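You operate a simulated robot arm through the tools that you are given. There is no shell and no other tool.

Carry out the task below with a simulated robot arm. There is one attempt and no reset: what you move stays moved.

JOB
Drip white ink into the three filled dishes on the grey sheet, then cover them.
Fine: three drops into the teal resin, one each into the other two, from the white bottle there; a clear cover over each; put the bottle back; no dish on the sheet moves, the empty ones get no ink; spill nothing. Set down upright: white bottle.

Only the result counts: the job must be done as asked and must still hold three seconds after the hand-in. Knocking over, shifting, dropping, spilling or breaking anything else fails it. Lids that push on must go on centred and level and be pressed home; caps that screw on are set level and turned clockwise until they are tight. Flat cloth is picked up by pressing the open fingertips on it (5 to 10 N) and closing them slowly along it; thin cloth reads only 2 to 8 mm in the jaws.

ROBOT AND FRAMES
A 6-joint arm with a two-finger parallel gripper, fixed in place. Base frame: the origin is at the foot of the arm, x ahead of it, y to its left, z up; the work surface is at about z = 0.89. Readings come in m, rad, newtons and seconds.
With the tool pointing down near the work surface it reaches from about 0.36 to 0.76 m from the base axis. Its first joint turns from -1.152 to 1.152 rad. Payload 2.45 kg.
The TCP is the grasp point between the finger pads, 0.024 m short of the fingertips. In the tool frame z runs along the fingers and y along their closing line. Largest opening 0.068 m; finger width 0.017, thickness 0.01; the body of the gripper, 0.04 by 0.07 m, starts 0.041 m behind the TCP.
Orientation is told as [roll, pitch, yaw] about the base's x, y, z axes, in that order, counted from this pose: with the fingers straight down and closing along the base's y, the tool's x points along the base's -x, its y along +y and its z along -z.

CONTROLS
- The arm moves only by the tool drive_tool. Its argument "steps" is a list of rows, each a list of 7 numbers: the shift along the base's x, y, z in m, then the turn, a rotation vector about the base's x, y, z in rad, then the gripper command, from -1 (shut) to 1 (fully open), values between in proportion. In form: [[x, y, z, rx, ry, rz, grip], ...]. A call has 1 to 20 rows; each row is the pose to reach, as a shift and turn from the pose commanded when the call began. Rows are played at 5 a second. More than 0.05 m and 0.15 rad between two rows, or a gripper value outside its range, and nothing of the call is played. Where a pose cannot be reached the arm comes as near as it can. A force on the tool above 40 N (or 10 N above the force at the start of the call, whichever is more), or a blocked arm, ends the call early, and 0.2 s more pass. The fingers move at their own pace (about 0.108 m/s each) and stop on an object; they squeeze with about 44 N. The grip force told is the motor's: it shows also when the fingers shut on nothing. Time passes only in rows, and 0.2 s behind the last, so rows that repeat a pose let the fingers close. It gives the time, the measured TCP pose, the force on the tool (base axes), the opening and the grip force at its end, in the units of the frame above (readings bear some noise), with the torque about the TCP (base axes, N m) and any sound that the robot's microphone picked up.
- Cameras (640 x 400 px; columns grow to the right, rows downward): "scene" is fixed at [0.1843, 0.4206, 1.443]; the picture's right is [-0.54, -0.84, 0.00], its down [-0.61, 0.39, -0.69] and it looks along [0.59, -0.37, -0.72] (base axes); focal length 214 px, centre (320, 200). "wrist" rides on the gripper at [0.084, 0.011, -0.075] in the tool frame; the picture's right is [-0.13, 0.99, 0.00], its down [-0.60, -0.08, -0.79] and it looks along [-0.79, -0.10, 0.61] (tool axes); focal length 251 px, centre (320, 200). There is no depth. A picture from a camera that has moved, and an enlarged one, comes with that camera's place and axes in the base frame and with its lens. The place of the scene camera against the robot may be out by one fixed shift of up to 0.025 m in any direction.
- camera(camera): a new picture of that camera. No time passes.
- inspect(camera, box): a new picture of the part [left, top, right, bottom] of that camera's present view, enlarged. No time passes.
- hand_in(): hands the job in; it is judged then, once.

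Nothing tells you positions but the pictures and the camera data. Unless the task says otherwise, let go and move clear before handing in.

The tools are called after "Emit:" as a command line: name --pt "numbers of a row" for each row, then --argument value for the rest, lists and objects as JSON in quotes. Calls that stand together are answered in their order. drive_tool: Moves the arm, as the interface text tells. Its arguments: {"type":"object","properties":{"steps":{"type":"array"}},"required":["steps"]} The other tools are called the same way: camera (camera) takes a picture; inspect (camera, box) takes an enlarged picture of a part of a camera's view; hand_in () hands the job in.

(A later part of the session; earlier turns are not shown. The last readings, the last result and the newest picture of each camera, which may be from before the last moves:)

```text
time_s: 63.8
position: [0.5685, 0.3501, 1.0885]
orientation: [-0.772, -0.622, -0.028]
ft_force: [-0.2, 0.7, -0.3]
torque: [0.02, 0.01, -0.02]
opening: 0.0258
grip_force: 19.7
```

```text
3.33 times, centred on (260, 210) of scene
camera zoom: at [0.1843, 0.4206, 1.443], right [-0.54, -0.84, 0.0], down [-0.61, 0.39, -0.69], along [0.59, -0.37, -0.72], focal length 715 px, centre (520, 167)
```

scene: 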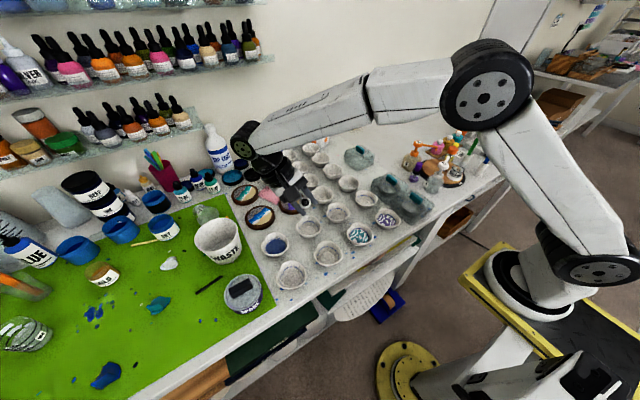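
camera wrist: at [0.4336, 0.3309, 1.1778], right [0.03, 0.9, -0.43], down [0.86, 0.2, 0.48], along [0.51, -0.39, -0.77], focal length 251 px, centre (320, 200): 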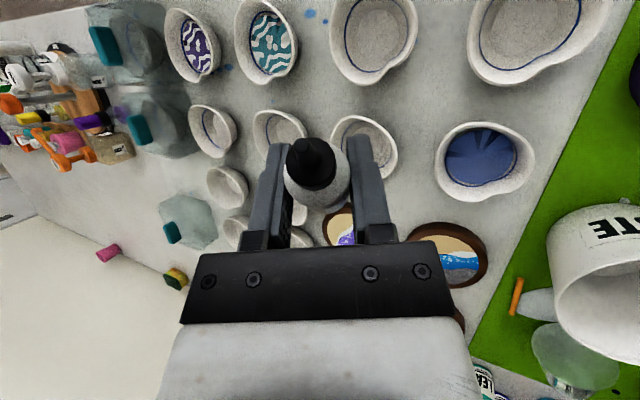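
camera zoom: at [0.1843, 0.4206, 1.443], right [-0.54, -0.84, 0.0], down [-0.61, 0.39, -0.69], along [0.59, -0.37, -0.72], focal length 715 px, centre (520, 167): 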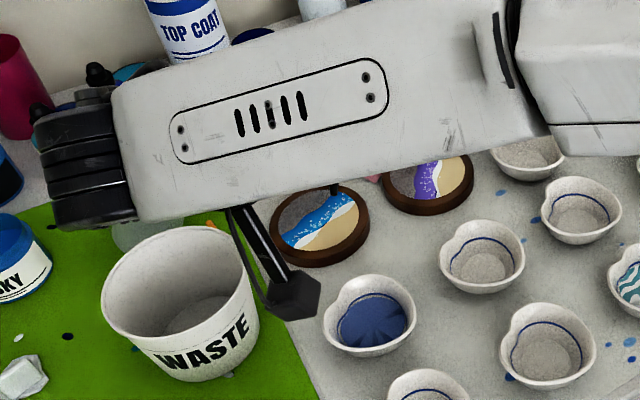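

The blue dish stays visible below the arm. I step to ~110°.

Emit:
drive_tool --pt "-0.0016 0.0007 0 -0.0578 -0.1385 0 -0.285"

Emit:
inspect --camera "scene" --box '[200, 150, 320, 270]'

```text
time_s: 64.2
position: [0.5669, 0.3512, 1.0862]
orientation: [-0.844, -0.762, 0.017]
ft_force: [0.1, -0.6, -0.1]
torque: [0.02, -0.02, -0.01]
opening: 0.0263
grip_force: 6.3
```

```text
3.33 times, centred on (260, 210) of scene
camera zoom: at [0.1843, 0.4206, 1.443], right [-0.54, -0.84, 0.0], down [-0.61, 0.39, -0.69], along [0.59, -0.37, -0.72], focal length 715 px, centre (520, 167)
```

zoom: 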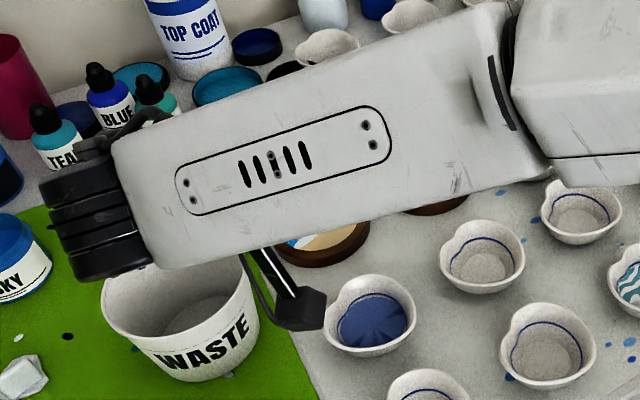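

No drop yet at ~110°. I go on in 0.05 rad steps.

Emit:
drive_tool --pt "-0.0007 0.0003 0 -0.01925 -0.04615 0 -0.285"

Emit:
inspect --camera "scene" --box '[200, 150, 320, 270]'

```text
time_s: 64.6
position: [0.5654, 0.3528, 1.0881]
orientation: [-0.875, -0.807, 0.037]
ft_force: [0.8, 0.8, -0.3]
torque: [-0.03, 0.01, 0.0]
opening: 0.0254
grip_force: 25.9
```

```text
3.33 times, centred on (260, 210) of scene
camera zoom: at [0.1843, 0.4206, 1.443], right [-0.54, -0.84, 0.0], down [-0.61, 0.39, -0.69], along [0.59, -0.37, -0.72], focal length 715 px, centre (520, 167)
```

zoom: 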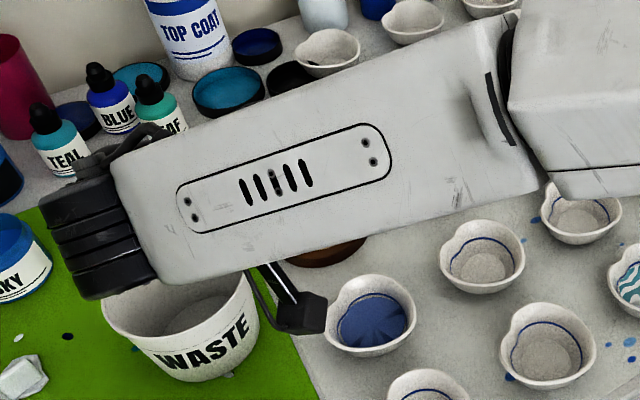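

No drop at ~113°. Next 0.05 rad step to ~116°.

Emit:
drive_tool --pt "-0.0008 0.0003 0 -0.01925 -0.04615 0 -0.285"

Emit:
inspect --camera "scene" --box '[200, 150, 320, 270]'

```text
time_s: 65.0
position: [0.5651, 0.3516, 1.0869]
orientation: [-0.905, -0.851, 0.06]
ft_force: [0.5, -0.5, -0.9]
torque: [-0.01, 0.0, -0.01]
opening: 0.0259
grip_force: 13.2
```

```text
3.33 times, centred on (260, 210) of scene
camera zoom: at [0.1843, 0.4206, 1.443], right [-0.54, -0.84, 0.0], down [-0.61, 0.39, -0.69], along [0.59, -0.37, -0.72], focal length 715 px, centre (520, 167)
```

zoom: 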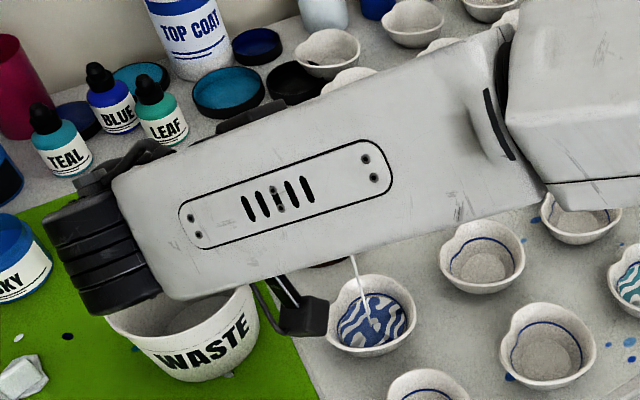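

The first drop has landed in the blue dish. I tip back immediately.

Emit:
drive_tool --pt "0.0022 -0.0009 0 0.0578 0.1385 0 -0.285" --pt "0.0035 -0.0015 0 0.1155 0.2769 0 -0.285" --pt "0.0041 -0.0017 0 0.1733 0.4154 0 -0.285" --pt "0.0036 -0.0015 0 0.231 0.5538 0 -0.285" --pt "0.0023 -0.001 0 0.2888 0.6923 0 -0.285"

Emit:
inspect --camera "scene" --box '[255, 225, 295, 260]'

Emit:
inspect --camera "wrist" --box '[240, 100, 400, 240]'

Emit:
camera --camera "scene"

```text
time_s: 66.2
position: [0.568, 0.3516, 1.0876]
orientation: [-0.596, -0.143, -0.097]
ft_force: [0.3, 0.7, 0.1]
torque: [0.0, -0.01, -0.02]
opening: 0.0259
grip_force: 6.4
```

```text
11.43 times, centred on (275, 242) of scene
camera zoom: at [0.1843, 0.4206, 1.443], right [-0.54, -0.84, 0.0], down [-0.61, 0.39, -0.69], along [0.59, -0.37, -0.72], focal length 2451 px, centre (834, -286)
```

zoom: 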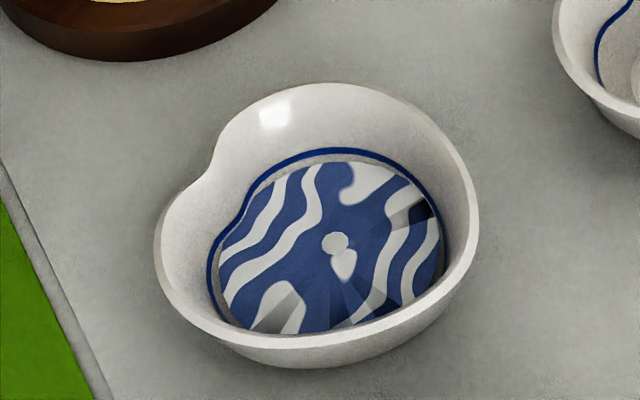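

```text
2.86 times, centred on (320, 170) of wrist
camera zoom: at [0.4834, 0.4116, 1.1309], right [0.29, 0.8, -0.53], down [0.53, 0.33, 0.78], along [0.8, -0.51, -0.33], focal length 718 px, centre (320, 286)
```

zoom: 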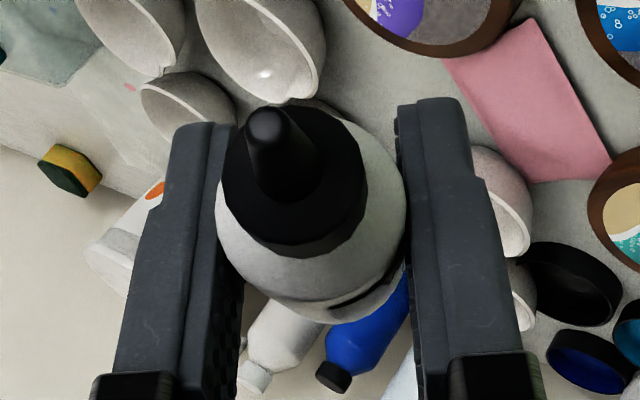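

```text
taken
```

scene: 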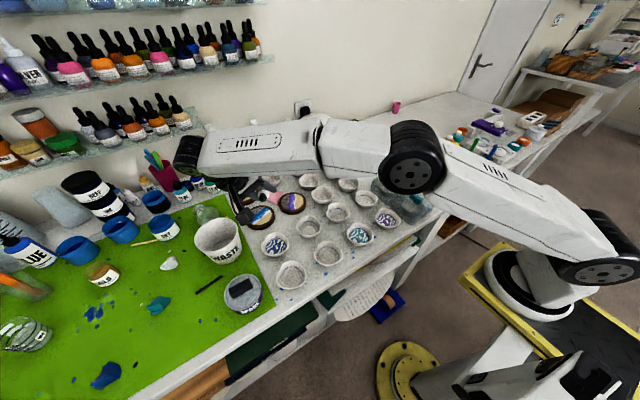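

Blue has exactly one dot. All dripping is done: teal 3, purple 1, blue 1. I now rotate the bottle back upright to the original grip orientation while moving away from the blue dish toward its home spot.

Emit:
drive_tool --pt "-0.0031 -0.0154 0.0015 -0.0289 0.1014 0.0882 -0.29" --pt "-0.0062 -0.0308 0.0031 -0.0579 0.2028 0.1764 -0.29" --pt "-0.0092 -0.0462 0.0046 -0.0868 0.3042 0.2647 -0.29" --pt "-0.0123 -0.0615 0.0062 -0.1158 0.4056 0.3529 -0.29" --pt "-0.0154 -0.0769 0.0077 -0.1447 0.507 0.4411 -0.29" --pt "-0.0185 -0.0923 0.0092 -0.1737 0.6084 0.5293 -0.29" --pt "-0.0215 -0.1077 0.0108 -0.2026 0.7097 0.6176 -0.29" --pt "-0.0246 -0.1231 0.0123 -0.2316 0.8111 0.7058 -0.29" --pt "-0.0277 -0.1385 0.0138 -0.2605 0.9125 0.794 -0.29" --pt "-0.0308 -0.1538 0.0154 -0.2895 1.0139 0.8822 -0.29" --pt "-0.0338 -0.1692 0.0169 -0.3184 1.1153 0.9705 -0.29" --pt "-0.0369 -0.1846 0.0185 -0.3474 1.2167 1.0587 -0.29" --pt "-0.04 -0.2 0.02 -0.3763 1.3181 1.1469 -0.29" --pt "-0.04 -0.2 0.02 -0.3763 1.3181 1.1469 -0.29"

Emit:
camera --camera "scene"

Emit:
camera --camera "wrist"

```text
time_s: 69.2
position: [0.527, 0.1511, 1.1067]
orientation: [-0.001, 1.046, 1.573]
ft_force: [-0.6, 0.4, 0.1]
torque: [-0.01, -0.01, -0.03]
opening: 0.0254
grip_force: 26.4
```

```text
taken
```

scene: 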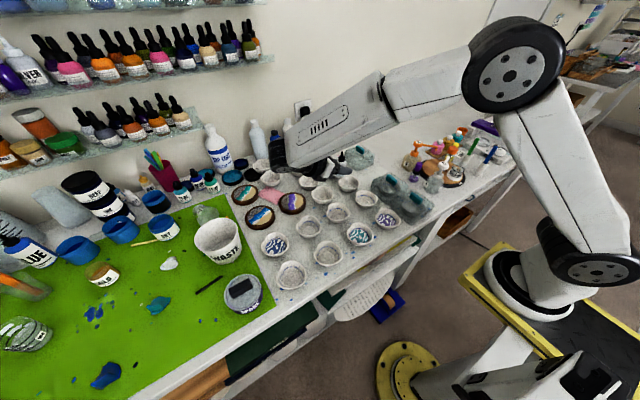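

```text
taken
camera wrist: at [0.5179, 0.1746, 1.2169], right [-0.99, 0.06, -0.11], down [0.08, 0.99, -0.12], along [0.1, -0.13, -0.99], focal length 251 px, centre (320, 200)
```

wrist: 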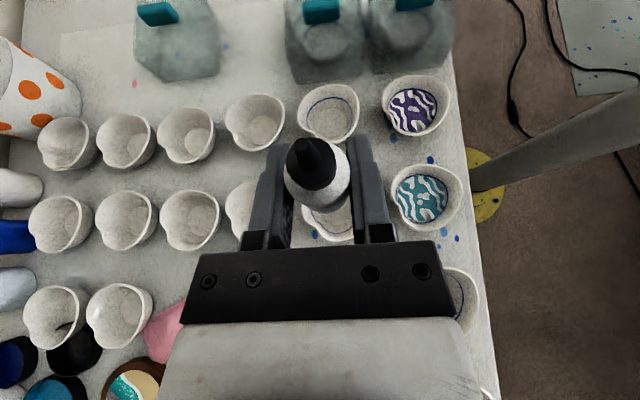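

The tool is back to the gripping orientation with the bottle upright. I'll check the bottle's attitude in the jaws, then go toward its home spot.

Emit:
inspect --camera "wrist" --box '[260, 120, 380, 240]'

Emit:
drive_tool --pt "0.012 -0.03 -0.005 0 0 0 -0.29" --pt "0.025 -0.06 -0.01 0 0 0 -0.29" --pt "0.036 -0.09 -0.015 0 0 0 -0.29" --pt "0.048 -0.125 -0.02 0 0 0 -0.29" --pt "0.06 -0.16 -0.025 0 0 0 -0.29" --pt "0.073 -0.195 -0.03 0 0 0 -0.29" --pt "0.086 -0.23 -0.035 0 0 0 -0.29" --pt "0.097 -0.26 -0.04 0 0 0 -0.29" --pt "0.1023 -0.2788 -0.045 0 0 0 -0.29" --pt "0.1023 -0.2788 -0.05 0 0 0 -0.29" --pt "0.1023 -0.2788 -0.05 0 0 0 -0.29"

Emit:
camera --camera "wrist"

Emit:
inspect --camera "scene" --box '[330, 110, 430, 200]'

```text
3.33 times, centred on (320, 180) of wrist
camera zoom: at [0.5179, 0.1746, 1.2169], right [-0.99, 0.06, -0.11], down [0.08, 0.99, -0.12], along [0.1, -0.13, -0.99], focal length 838 px, centre (320, 267)
```

zoom: 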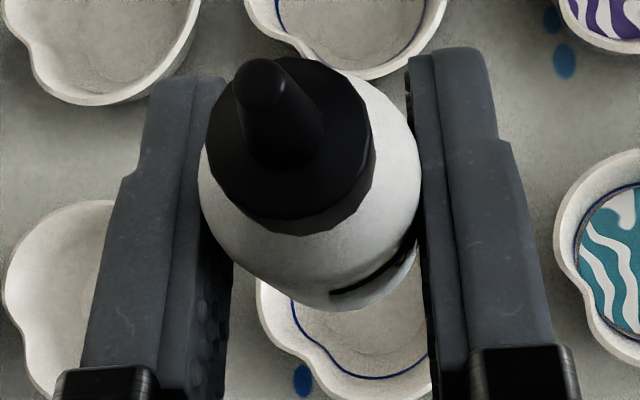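

```text
time_s: 71.6
position: [0.6306, -0.1276, 1.0583]
orientation: [-0.004, 1.043, 1.57]
ft_force: [0.3, 0.2, -0.7]
torque: [-0.01, -0.03, 0.01]
opening: 0.0253
grip_force: 0.9
```

```text
taken
camera wrist: at [0.6208, -0.1041, 1.1687], right [-0.99, 0.06, -0.11], down [0.08, 0.99, -0.12], along [0.1, -0.13, -0.99], focal length 251 px, centre (320, 200)
```

wrist: 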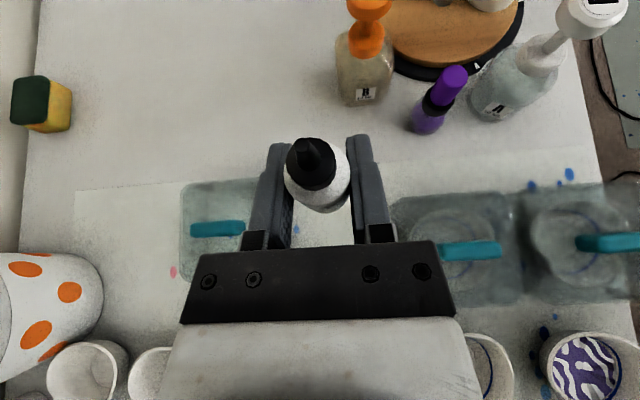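

```text
4.44 times, centred on (380, 155) of scene
camera zoom: at [0.1843, 0.4206, 1.443], right [-0.54, -0.84, 0.0], down [-0.61, 0.39, -0.69], along [0.59, -0.37, -0.72], focal length 953 px, centre (53, 400)
```

zoom: 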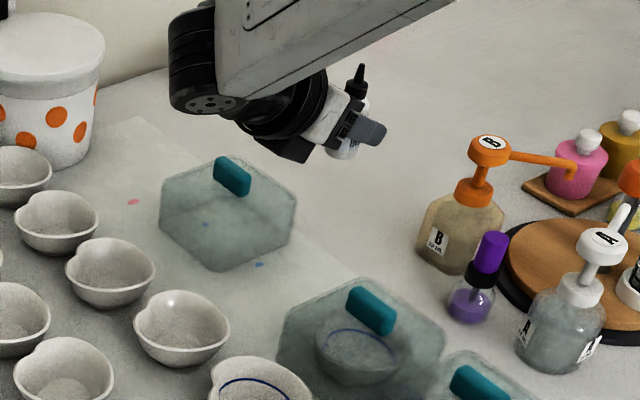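

The bottle is upright above its home spot, same seat in the jaws. I tighten the grip and lower it straight down to just above the sheet.

Emit:
drive_tool --pt "-0.001 0 0 0 0 0 -0.32" --pt "-0.001 0 -0.015 0 0 0 -0.32" --pt "-0.001 0 -0.035 0 0 0 -0.32" --pt "-0.001 0 -0.055 0 0 0 -0.32" --pt "-0.001 0 -0.075 0 0 0 -0.32" --pt "-0.001 0 -0.095 0 0 0 -0.32" --pt "-0.001 0 -0.11 0 0 0 -0.32" --pt "-0.001 0 -0.122 0 0 0 -0.32" --pt "-0.001 0 -0.13 0 0 0 -0.32" --pt "-0.001 0 -0.136 0 0 0 -0.32" --pt "-0.001 0 -0.136 0 0 0 -0.32"

Emit:
inspect --camera "scene" --box '[350, 130, 420, 190]'

Emit:
camera --camera "wrist"

```text
time_s: 74.0
position: [0.6274, -0.1283, 0.9212]
orientation: [-0.004, 1.045, 1.571]
ft_force: [-0.3, -0.1, 0.1]
torque: [-0.01, -0.03, 0.0]
opening: 0.0253
grip_force: 41.0
```

```text
6.67 times, centred on (385, 160) of scene
camera zoom: at [0.1843, 0.4206, 1.443], right [-0.54, -0.84, 0.0], down [-0.61, 0.39, -0.69], along [0.59, -0.37, -0.72], focal length 1430 px, centre (-113, 467)
```

zoom: 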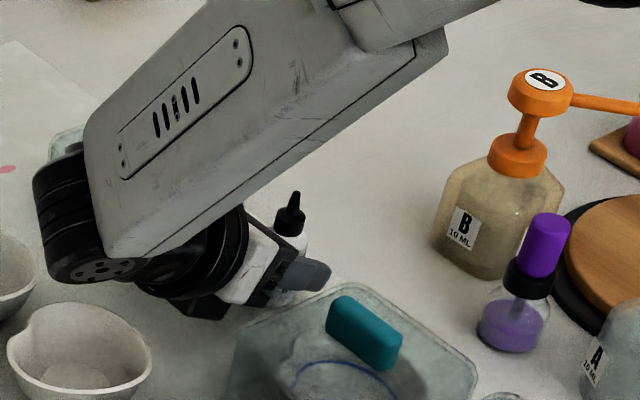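

```text
taken
camera wrist: at [0.6187, -0.1042, 1.0308], right [-0.99, 0.06, -0.11], down [0.08, 0.99, -0.12], along [0.1, -0.13, -0.99], focal length 251 px, centre (320, 200)
```

wrist: 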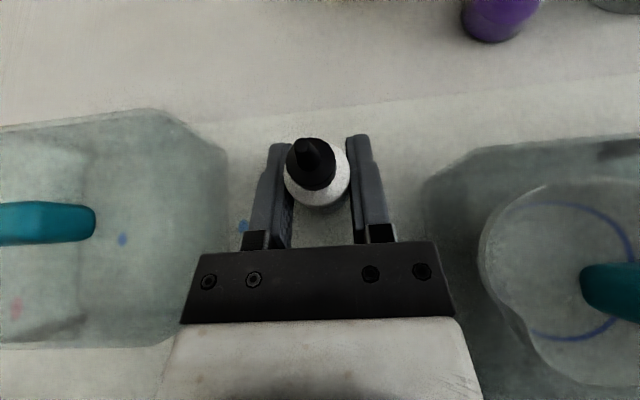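

About 3 mm remain above the original height. I lower in 1 mm steps until contact.

Emit:
drive_tool --pt "0 0 -0.001 0 0 0 -0.32" --pt "0 0 -0.002 0 0 0 -0.32" --pt "0 0 -0.002 0 0 0 -0.32"

Emit:
drive_tool --pt "0 0 -0.001 0 0 0 -0.32" --pt "0 0 -0.001 0 0 0 -0.32"

Emit:
drive_tool --pt "0 0 -0.001 0 0 0 -0.32" --pt "0 0 -0.001 0 0 0 -0.32"

```text
time_s: 74.8
position: [0.6286, -0.1262, 0.9202]
orientation: [-0.001, 1.045, 1.568]
ft_force: [-0.4, -0.3, 0.8]
torque: [-0.04, 0.01, 0.03]
opening: 0.0251
grip_force: 41.0
```

```text
time_s: 75.4
position: [0.6277, -0.1274, 0.9197]
orientation: [-0.007, 1.046, 1.567]
ft_force: [-1.1, 1.5, 9.8]
torque: [0.07, 0.08, -0.01]
opening: 0.0254
grip_force: 40.9
```

```text
time_s: 76.0
position: [0.6286, -0.1268, 0.9196]
orientation: [-0.01, 1.046, 1.566]
ft_force: [-4.5, 3.5, 23.4]
torque: [0.07, 0.14, 0.01]
opening: 0.0254
grip_force: 40.9
```

Contact is firm (23 N), so I back off about 1.5 mm to relieve it and then open the fingers gently.

Emit:
drive_tool --pt "0 0 0.001 0 0 0 -0.32" --pt "0 0 0.0015 0 0 0 -0.32" --pt "0 0 0.0015 0 0 0 -0.32"

Emit:
drive_tool --pt "0 0 0 0 0 0 -0.27" --pt "0 0 0 0 0 0 -0.2" --pt "0 0 0 0 0 0 -0.1" --pt "0 0 0 0 0 0 0.1" --pt "0 0 0 0 0 0 0.35" --pt "0 0 0 0 0 0 0.35"

Emit:
camera --camera "wrist"

Emit:
inspect --camera "scene" --box '[350, 130, 420, 190]'

```text
time_s: 76.8
position: [0.6288, -0.1276, 0.9185]
orientation: [-0.005, 1.045, 1.569]
ft_force: [4.1, -1.6, 13.0]
torque: [-0.04, -0.12, 0.04]
opening: 0.0255
grip_force: 40.9
```

```text
time_s: 78.2
position: [0.6284, -0.1279, 0.9202]
orientation: [-0.003, 1.044, 1.568]
ft_force: [-0.2, -0.3, 0.1]
torque: [-0.01, -0.01, 0.0]
opening: 0.046
grip_force: 0.0
```

```text
taken
camera wrist: at [0.6192, -0.1039, 1.0294], right [-0.99, 0.06, -0.11], down [0.08, 0.99, -0.12], along [0.1, -0.13, -0.99], focal length 251 px, centre (320, 200)
```

wrist: 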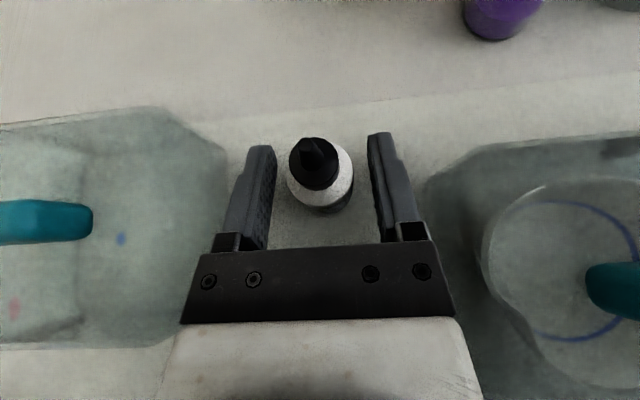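

```text
6.67 times, centred on (385, 160) of scene
camera zoom: at [0.1843, 0.4206, 1.443], right [-0.54, -0.84, 0.0], down [-0.61, 0.39, -0.69], along [0.59, -0.37, -0.72], focal length 1430 px, centre (-113, 467)
```

zoom: 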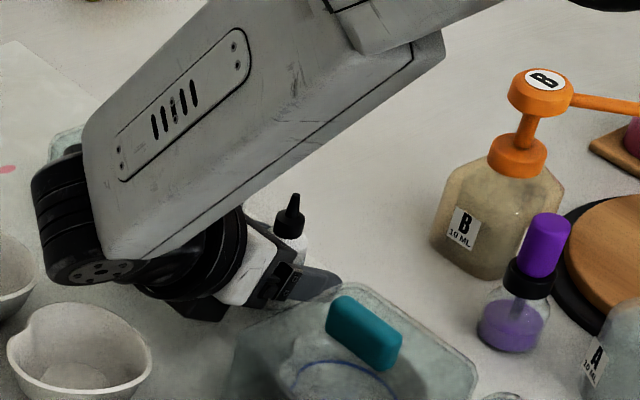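

The bottle stands upright at its original spot. I retract along the tool axis and rise clear.

Emit:
drive_tool --pt "0 0.014 0.008 0 0 0 0.4" --pt "0 0.028 0.016 0 0 0 0.4" --pt "0 0.042 0.024 0 0 0 0.4" --pt "0 0.056 0.032 0 0 0 0.4" --pt "0 0.07 0.04 0 0 0 0.4" --pt "-0.005 0.08 0.065 0 0 0 0.4" --pt "-0.01 0.09 0.095 0 0 0 0.4" --pt "-0.02 0.1 0.13 0 0 0 0.4" --pt "-0.03 0.11 0.16 0 0 0 0.4" --pt "-0.04 0.12 0.2 0 0 0 0.4" --pt "-0.04 0.12 0.2 0 0 0 0.4"

Emit:
camera --camera "wrist"

Emit:
camera --camera "scene"

Emit:
inspect --camera "scene" --box '[330, 130, 440, 240]'

```text
time_s: 80.6
position: [0.591, -0.0079, 1.1197]
orientation: [0.0, 1.047, 1.571]
ft_force: [0.1, -0.3, 0.3]
torque: [-0.05, 0.02, -0.01]
opening: 0.0479
grip_force: 0.2
```

```text
taken
camera wrist: at [0.5812, 0.0156, 1.2297], right [-0.99, 0.06, -0.11], down [0.08, 0.99, -0.12], along [0.1, -0.13, -0.99], focal length 251 px, centre (320, 200)
```

wrist: 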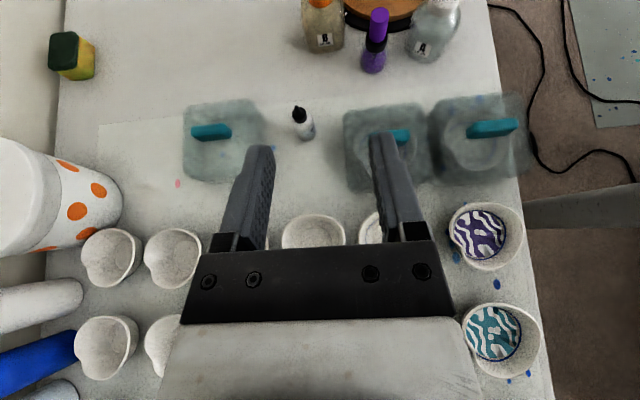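

```text
taken
```

scene: 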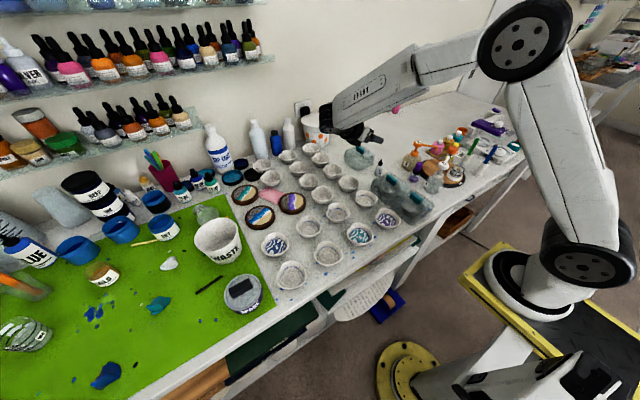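

```text
3.64 times, centred on (385, 185) of scene
camera zoom: at [0.1843, 0.4206, 1.443], right [-0.54, -0.84, 0.0], down [-0.61, 0.39, -0.69], along [0.59, -0.37, -0.72], focal length 780 px, centre (84, 254)
```

zoom: 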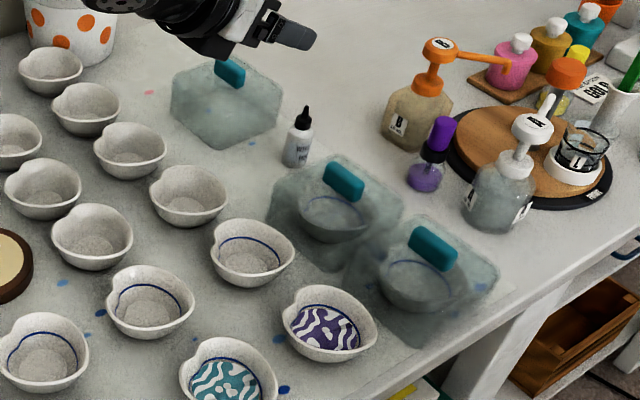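

The bottle is standing well. From this top-down camera pose I'll zoom to measure cover and dish geometry.

Emit:
inspect --camera "wrist" --box '[330, 80, 540, 280]'

Emit:
inspect --camera "wrist" --box '[160, 80, 340, 200]'

Emit:
inspect --camera "wrist" --box '[420, 180, 560, 390]'

```text
2.00 times, centred on (435, 180) of wrist
camera zoom: at [0.5812, 0.0156, 1.2297], right [-0.99, 0.06, -0.11], down [0.08, 0.99, -0.12], along [0.1, -0.13, -0.99], focal length 503 px, centre (90, 240)
```

zoom: 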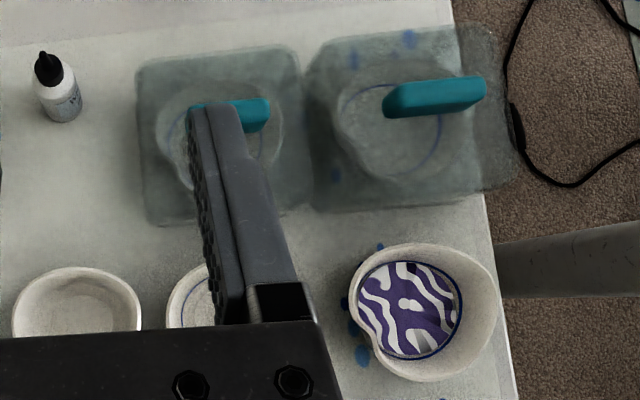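

```text
3.33 times, centred on (250, 140) of wrist
camera zoom: at [0.5812, 0.0156, 1.2297], right [-0.99, 0.06, -0.11], down [0.08, 0.99, -0.12], along [0.1, -0.13, -0.99], focal length 838 px, centre (553, 400)
```

zoom: 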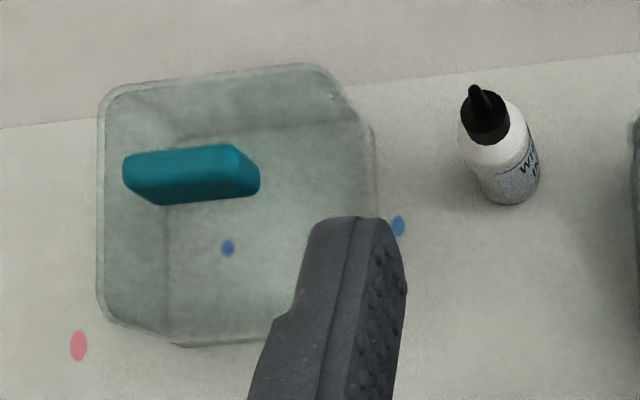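

```text
1.90 times, centred on (490, 285) of wrist
camera zoom: at [0.5812, 0.0156, 1.2297], right [-0.99, 0.06, -0.11], down [0.08, 0.99, -0.12], along [0.1, -0.13, -0.99], focal length 479 px, centre (-4, 38)
```

zoom: 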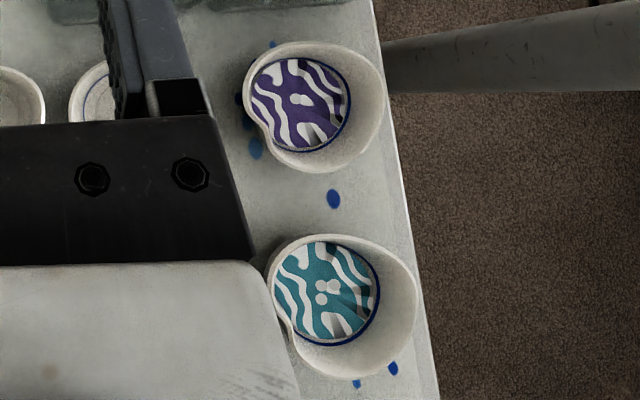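

Measured: purple dish rim centre ≈ [0.426,0.029] (≈0.078 wide, rim z≈0.92), covers ≈0.091 wide, cover C centre ≈ [0.423,-0.083], handles along x. I return the tool to straight-down, neutral yaw, to handle the covers.

Emit:
drive_tool --pt "-0.01 0 0.01 0.14 0 0 0.4" --pt "-0.02 0 0.02 0.28 0 0 0.4" --pt "-0.03 0 0.03 0.42 0 0 0.4" --pt "-0.04 0 0.03 0.56 0 0 0.6" --pt "-0.05 0 0.03 0.7 0 0 0.8" --pt "-0.06 -0.01 0.03 0.84 0 0 1" --pt "-0.07 -0.02 0.03 0.98 0 0 1" --pt "-0.08 -0.03 0.03 1.047 0 0 1" --pt "-0.08 -0.03 0.03 1.047 0 0 1"

Emit:
drive_tool --pt "-0.005 -0.003 0 0 0 -0.14 1" --pt "-0.01 -0.007 0 0 0 -0.28 1" --pt "-0.015 -0.01 0 0 0 -0.42 1" --pt "-0.02 -0.013 0 0 0 -0.56 1" --pt "-0.025 -0.017 0 0 0 -0.7 1" --pt "-0.03 -0.02 0 0 0 -0.84 1" --pt "-0.035 -0.023 0 0 0 -0.98 1" --pt "-0.04 -0.027 0 0 0 -1.12 1" --pt "-0.045 -0.03 0 0 0 -1.26 1" --pt "-0.05 -0.033 0 0 0 -1.4 1" --pt "-0.055 -0.037 0 0 0 -1.5 1" --pt "-0.06 -0.04 0 0 0 -1.571 1" --pt "-0.06 -0.04 0 0 0 -1.571 1"

Emit:
camera --camera "wrist"

Emit:
camera --camera "scene"

```text
time_s: 82.6
position: [0.5097, -0.0378, 1.1481]
orientation: [-0.003, -0.004, 1.568]
ft_force: [-0.9, -0.6, 0.9]
torque: [0.02, 0.03, -0.01]
opening: 0.0679
grip_force: 0.1
```

```text
time_s: 85.4
position: [0.4481, -0.0772, 1.1498]
orientation: [0.001, -0.004, -0.004]
ft_force: [0.4, 0.0, -0.3]
torque: [0.01, 0.0, 0.02]
opening: 0.0676
grip_force: 0.1
```

```text
taken
camera wrist: at [0.3657, -0.0655, 1.2242], right [0.13, 0.99, 0.0], down [0.6, -0.08, 0.79], along [0.79, -0.11, -0.61], focal length 251 px, centre (320, 200)
```

wrist: 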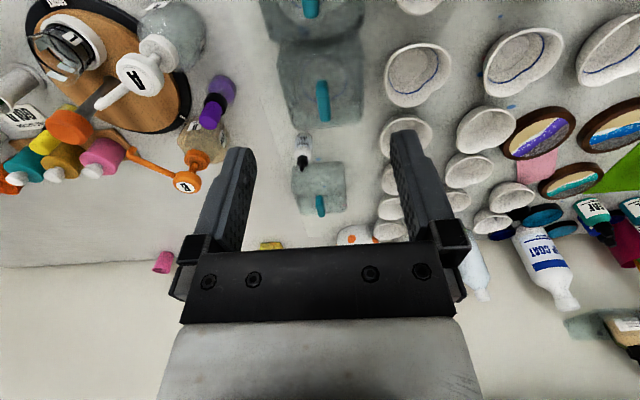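

```text
taken
```

scene: 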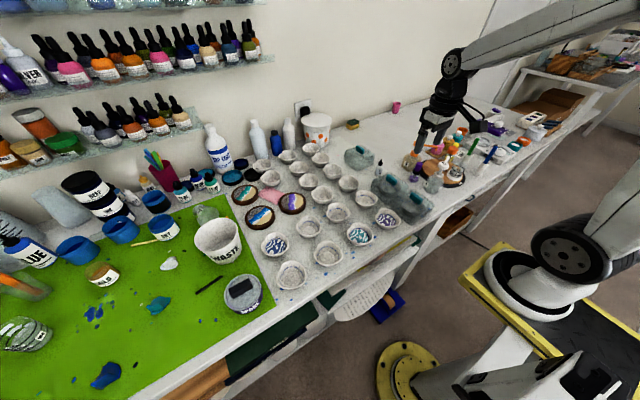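

Tool is straight down near cover C. I move above its handle and part way down to check alignment between the fingers.

Emit:
drive_tool --pt "-0.009 -0.0025 -0.03 0 0 0 1" --pt "-0.018 -0.005 -0.06 0 0 0 1" --pt "-0.0265 -0.0075 -0.09 0 0 0 1" --pt "-0.0265 -0.0075 -0.12 0 0 0 1" --pt "-0.0265 -0.0075 -0.12 0 0 0 1"

Emit:
camera --camera "wrist"

Emit:
inspect --camera "scene" --box '[360, 140, 450, 240]'

```text
time_s: 86.6
position: [0.4215, -0.0846, 1.0288]
orientation: [0.001, -0.001, -0.002]
ft_force: [0.0, -0.6, -1.0]
torque: [-0.03, -0.01, 0.0]
opening: 0.0679
grip_force: 0.1
```

```text
taken
camera wrist: at [0.3392, -0.073, 1.1037], right [0.13, 0.99, 0.0], down [0.6, -0.08, 0.79], along [0.79, -0.1, -0.61], focal length 251 px, centre (320, 200)
```

wrist: 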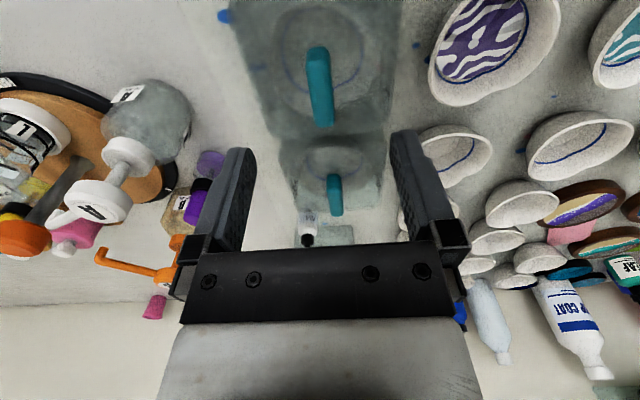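

```text
4.00 times, centred on (405, 190) of scene
camera zoom: at [0.1843, 0.4206, 1.443], right [-0.54, -0.84, 0.0], down [-0.61, 0.39, -0.69], along [0.59, -0.37, -0.72], focal length 858 px, centre (-20, 240)
```

zoom: 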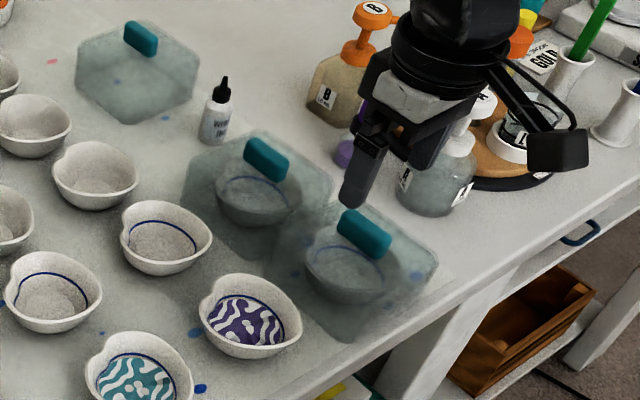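

I zoom into the handle of cover C to measure its centre, width and yaw.

Emit:
inspect --camera "wrist" --box '[260, 20, 380, 140]'

Emit:
inspect --camera "wrist" --box '[230, 0, 410, 150]'

```text
3.33 times, centred on (320, 80) of wrist
camera zoom: at [0.3392, -0.073, 1.1037], right [0.13, 0.99, 0.0], down [0.6, -0.08, 0.79], along [0.79, -0.1, -0.61], focal length 838 px, centre (320, 600)
```

zoom: 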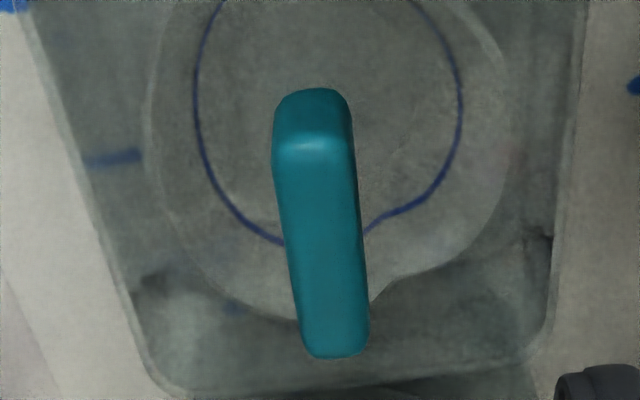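

```text
2.67 times, centred on (320, 75) of wrist
camera zoom: at [0.3392, -0.073, 1.1037], right [0.13, 0.99, 0.0], down [0.6, -0.08, 0.79], along [0.79, -0.1, -0.61], focal length 670 px, centre (320, 533)
```

zoom: 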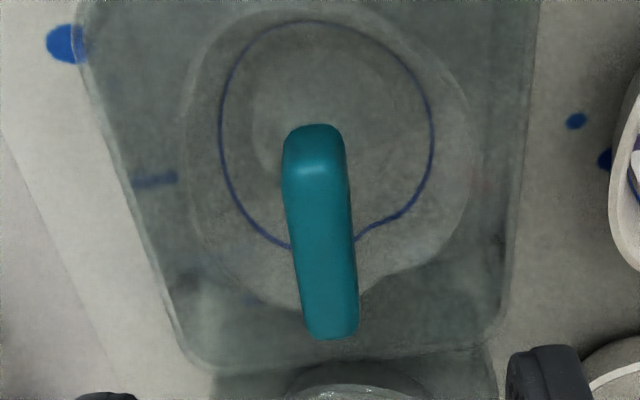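

Handle C: centre ≈ [0.422,-0.083], 38 mm long, 14 mm wide, top z≈0.961, base ≈0.938, aligned with x. I fine-align and lower the open fingers around it.

Emit:
drive_tool --pt "0.0005 0.0016 -0.015 0 0 0 1" --pt "0.0005 0.0016 -0.03 0 0 0 1" --pt "0.0005 0.0016 -0.042 0 0 0 1" --pt "0.0005 0.0016 -0.05 0 0 0 1" --pt "0.0005 0.0016 -0.056 0 0 0 1" --pt "0.0005 0.0016 -0.06 0 0 0 1" --pt "0.0005 0.0016 -0.06 0 0 0 1"

Emit:
camera --camera "wrist"

Emit:
inspect --camera "scene" --box '[370, 150, 450, 230]'

```text
time_s: 88.2
position: [0.4225, -0.0833, 0.9685]
orientation: [-0.001, -0.002, 0.001]
ft_force: [-0.2, -0.4, -0.1]
torque: [0.0, -0.01, 0.03]
opening: 0.0679
grip_force: 0.0
```

```text
taken
camera wrist: at [0.3391, -0.0711, 1.0434], right [0.13, 0.99, 0.0], down [0.6, -0.08, 0.79], along [0.79, -0.1, -0.61], focal length 251 px, centre (320, 200)
```

wrist: 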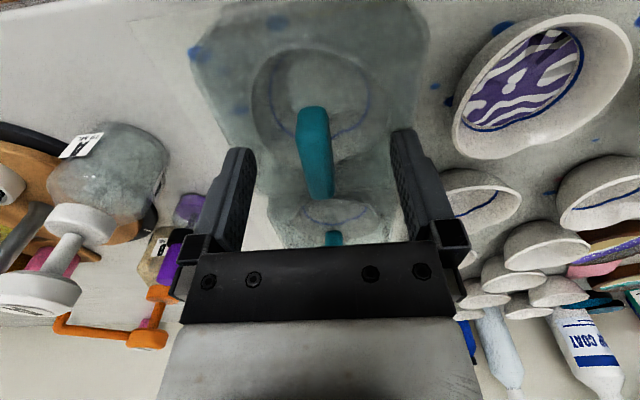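

```text
5.00 times, centred on (410, 190) of scene
camera zoom: at [0.1843, 0.4206, 1.443], right [-0.54, -0.84, 0.0], down [-0.61, 0.39, -0.69], along [0.59, -0.37, -0.72], focal length 1072 px, centre (-130, 250)
```

zoom: 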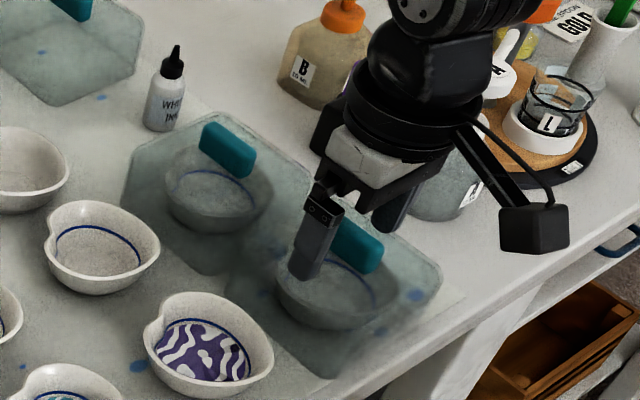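

Fingers straddle the handle evenly with no contact. I close slowly onto it.

Emit:
drive_tool --pt "0 0 0 0 0 0 0.4" --pt "0 0 0 0 0 0 -0.1" --pt "0 0 0 0 0 0 -0.4" --pt "0 0 0 0 0 0 -0.5" --pt "0 0 0 0 0 0 -0.55" --pt "0 0 0 0 0 0 -0.6" --pt "0 0 0 0 0 0 -0.7" --pt "0 0 0 0 0 0 -0.7"

Emit:
camera --camera "wrist"

```text
time_s: 90.0
position: [0.4209, -0.083, 0.9694]
orientation: [0.0, -0.001, -0.001]
ft_force: [0.2, -0.2, 0.6]
torque: [-0.01, 0.0, 0.0]
opening: 0.0132
grip_force: 33.3
```

```text
taken
camera wrist: at [0.3392, -0.0711, 1.0435], right [0.13, 0.99, 0.0], down [0.6, -0.08, 0.79], along [0.79, -0.1, -0.61], focal length 251 px, centre (320, 200)
```

wrist: 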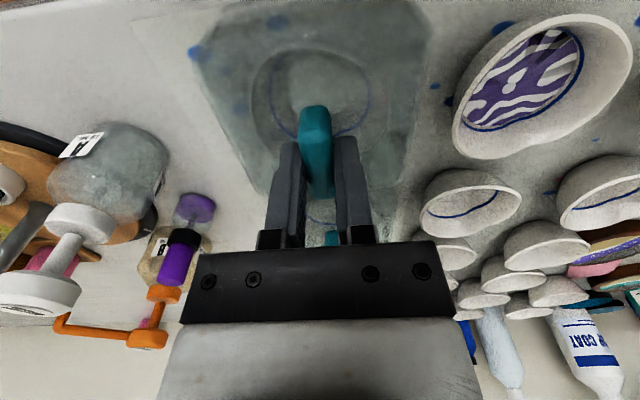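

Handle is gripped (13 mm, 33 N). I lift straight up.

Emit:
drive_tool --pt "0 0 0 0 0 0 -0.9" --pt "0 0 0.004 0 0 0 -0.9" --pt "0 0 0.012 0 0 0 -0.9" --pt "0 0 0.025 0 0 0 -0.9" --pt "0 0 0.04 0 0 0 -0.9" --pt "0 0 0.055 0 0 0 -0.9" --pt "0 0 0.07 0 0 0 -0.9" --pt "0 0 0.085 0 0 0 -0.9" --pt "0 0 0.1 0 0 0 -0.9" --pt "0 0 0.1 0 0 0 -0.9"

Emit:
camera --camera "wrist"

Emit:
inspect --camera "scene" --box '[350, 120, 450, 230]'

```text
time_s: 92.2
position: [0.4228, -0.084, 1.0702]
orientation: [-0.001, -0.001, -0.002]
ft_force: [0.7, -0.5, -0.6]
torque: [-0.01, -0.02, 0.02]
opening: 0.0133
grip_force: 33.5
```

```text
taken
camera wrist: at [0.3403, -0.0713, 1.1451], right [0.13, 0.99, 0.0], down [0.6, -0.08, 0.79], along [0.79, -0.1, -0.61], focal length 251 px, centre (320, 200)
```

wrist: 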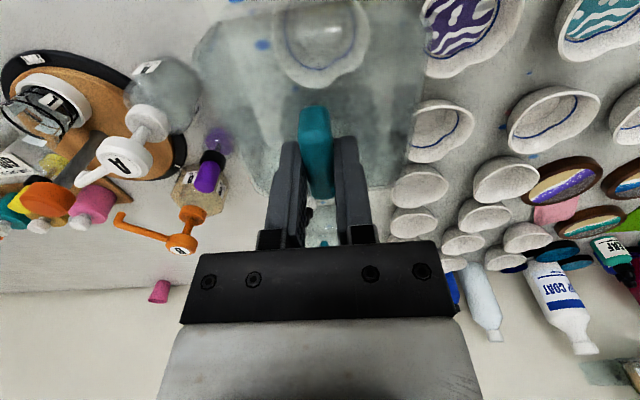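

```text
3.64 times, centred on (400, 175) of scene
camera zoom: at [0.1843, 0.4206, 1.443], right [-0.54, -0.84, 0.0], down [-0.61, 0.39, -0.69], along [0.59, -0.37, -0.72], focal length 780 px, centre (29, 291)
```

zoom: 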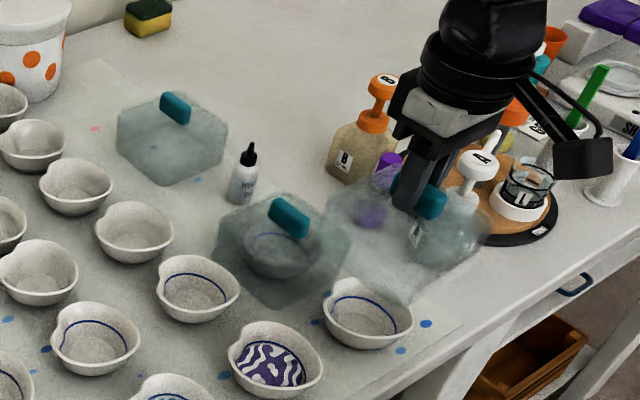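

Cover C is up and its dish below is undisturbed. I carry the cover across to above the purple dish (centre ≈ [0.4267,0.030]).

Emit:
drive_tool --pt "0.001 0.015 0 0 0 0 -0.9" --pt "0.002 0.035 0 0 0 0 -0.9" --pt "0.003 0.055 0 0 0 0 -0.9" --pt "0.004 0.075 0 0 0 0 -0.9" --pt "0.0047 0.095 0 0 0 0 -0.9" --pt "0.0047 0.108 0 0 0 0 -0.9" --pt "0.0047 0.113 0 0 0 0 -0.9" --pt "0.0047 0.113 0 0 0 0 -0.9"

Emit:
camera --camera "wrist"

Emit:
inspect --camera "wrist" --box '[200, 0, 440, 200]'

Emit:
inspect --camera "scene" --box '[340, 140, 440, 250]'

```text
time_s: 94.0
position: [0.4276, 0.0299, 1.0685]
orientation: [0.001, 0.0, -0.002]
ft_force: [-0.8, 0.8, -1.1]
torque: [0.02, -0.02, -0.04]
opening: 0.0136
grip_force: 33.2
```

```text
taken
camera wrist: at [0.3449, 0.0417, 1.1431], right [0.13, 0.99, 0.0], down [0.6, -0.08, 0.79], along [0.79, -0.1, -0.61], focal length 251 px, centre (320, 200)
```

wrist: 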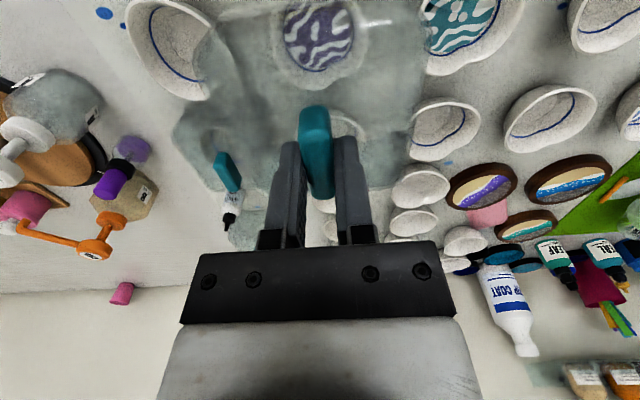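

```text
2.00 times, centred on (320, 100) of wrist
camera zoom: at [0.3449, 0.0417, 1.1431], right [0.13, 0.99, 0.0], down [0.6, -0.08, 0.79], along [0.79, -0.1, -0.61], focal length 503 px, centre (320, 400)
```

zoom: 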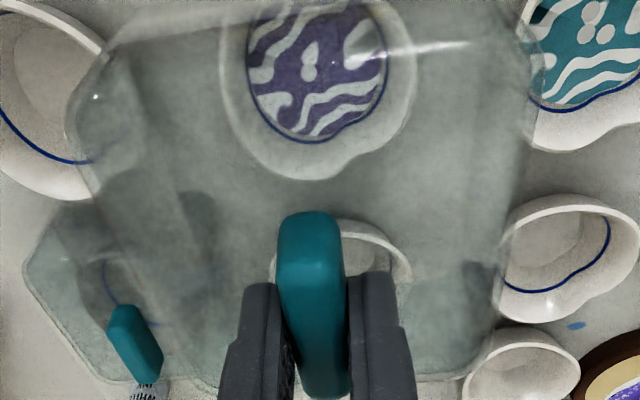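

```text
3.64 times, centred on (390, 195) of scene
camera zoom: at [0.1843, 0.4206, 1.443], right [-0.54, -0.84, 0.0], down [-0.61, 0.39, -0.69], along [0.59, -0.37, -0.72], focal length 780 px, centre (66, 218)
```

zoom: 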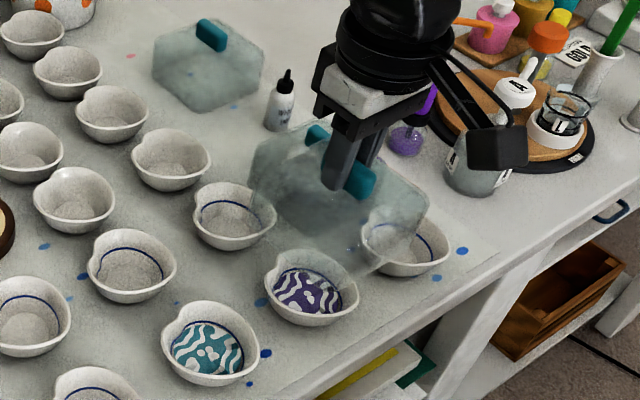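

Through the clear cover the purple dish appears centred below. I lower to just above the rim and re-check alignment.

Emit:
drive_tool --pt "0 0 -0.015 0 0 0 -0.9" --pt "0 0 -0.03 0 0 0 -0.9" --pt "0 0 -0.042 0 0 0 -0.9" --pt "0 0 -0.052 0 0 0 -0.9" --pt "0 0 -0.058 0 0 0 -0.9" --pt "0 0 -0.058 0 0 0 -0.9"

Emit:
inspect --camera "wrist" --box '[180, 0, 460, 210]'

Emit:
inspect --camera "scene" --box '[350, 160, 430, 250]'

```text
time_s: 95.4
position: [0.4271, 0.0299, 1.0117]
orientation: [0.0, -0.001, -0.001]
ft_force: [0.2, 0.1, -0.6]
torque: [0.0, -0.01, 0.04]
opening: 0.0134
grip_force: 33.4
```

```text
1.90 times, centred on (320, 105) of wrist
camera zoom: at [0.3439, 0.0413, 1.0854], right [0.13, 0.99, 0.0], down [0.6, -0.08, 0.79], along [0.79, -0.1, -0.61], focal length 479 px, centre (320, 381)
```

zoom: 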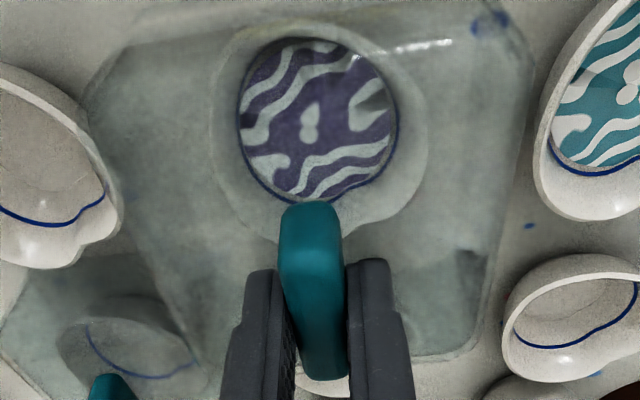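

```text
4.44 times, centred on (390, 205) of scene
camera zoom: at [0.1843, 0.4206, 1.443], right [-0.54, -0.84, 0.0], down [-0.61, 0.39, -0.69], along [0.59, -0.37, -0.72], focal length 953 px, centre (9, 178)
```

zoom: 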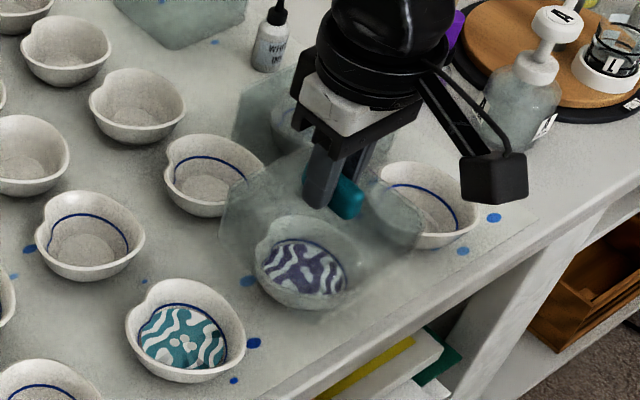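

The dish lies well inside the cover outline. I lower the remaining distance gently.

Emit:
drive_tool --pt "0 0 -0.008 0 0 0 -0.9" --pt "0 0 -0.016 0 0 0 -0.9" --pt "0 0 -0.024 0 0 0 -0.9" --pt "0 0 -0.031 0 0 0 -0.9" --pt "0 0 -0.036 0 0 0 -0.9" --pt "0 0 -0.039 0 0 0 -0.9" --pt "0 0 -0.039 0 0 0 -0.9"

Emit:
inspect --camera "scene" --box '[350, 160, 430, 250]'

```text
time_s: 97.0
position: [0.4276, 0.0292, 0.9718]
orientation: [-0.001, -0.003, -0.001]
ft_force: [0.0, -0.5, -0.2]
torque: [0.01, -0.04, 0.0]
opening: 0.0132
grip_force: 33.7
```

```text
4.44 times, centred on (390, 205) of scene
camera zoom: at [0.1843, 0.4206, 1.443], right [-0.54, -0.84, 0.0], down [-0.61, 0.39, -0.69], along [0.59, -0.37, -0.72], focal length 953 px, centre (9, 178)
```

zoom: 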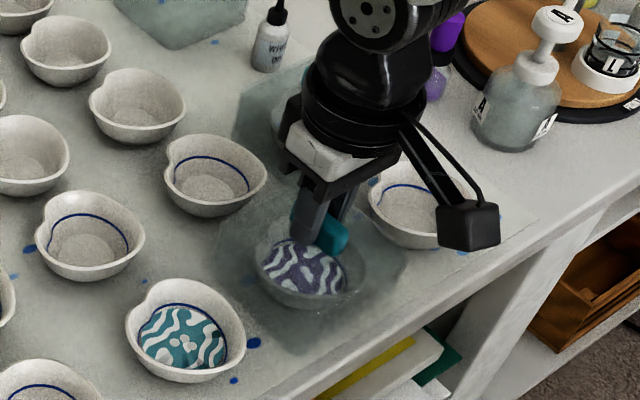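

The cover has passed the rim without touching; about 2–3 mm remain. I lower in 1 mm steps to contact.

Emit:
drive_tool --pt "0 0 -0.001 0 0 0 -0.9" --pt "0 0 -0.002 0 0 0 -0.9" --pt "0 0 -0.002 0 0 0 -0.9"

Emit:
drive_tool --pt "0 0 -0.001 0 0 0 -0.9" --pt "0 0 -0.001 0 0 0 -0.9"

```text
time_s: 97.8
position: [0.4277, 0.0286, 0.9703]
orientation: [0.003, -0.002, -0.002]
ft_force: [0.8, 0.1, 0.2]
torque: [-0.04, -0.01, -0.01]
opening: 0.0133
grip_force: 33.0
```

```text
time_s: 98.4
position: [0.4271, 0.0298, 0.9697]
orientation: [0.0, -0.003, -0.002]
ft_force: [-0.2, -0.1, -0.6]
torque: [0.0, 0.02, -0.02]
opening: 0.0132
grip_force: 33.3
```

Emit:
drive_tool --pt "0 0 -0.0007 0 0 0 -0.9" --pt "0 0 -0.0007 0 0 0 -0.9"

Emit:
drive_tool --pt "0 0 -0.0007 0 0 0 -0.9" --pt "0 0 -0.0007 0 0 0 -0.9"

```text
time_s: 99.0
position: [0.4277, 0.0303, 0.9686]
orientation: [0.0, -0.003, -0.002]
ft_force: [-3.1, 0.7, 10.2]
torque: [0.04, 0.22, 0.0]
opening: 0.0136
grip_force: 33.1
```

```text
time_s: 99.6
position: [0.4273, 0.0289, 0.9684]
orientation: [0.001, -0.003, -0.003]
ft_force: [-8.2, 3.1, 27.1]
torque: [0.03, 0.16, 0.0]
opening: 0.0135
grip_force: 33.6
```

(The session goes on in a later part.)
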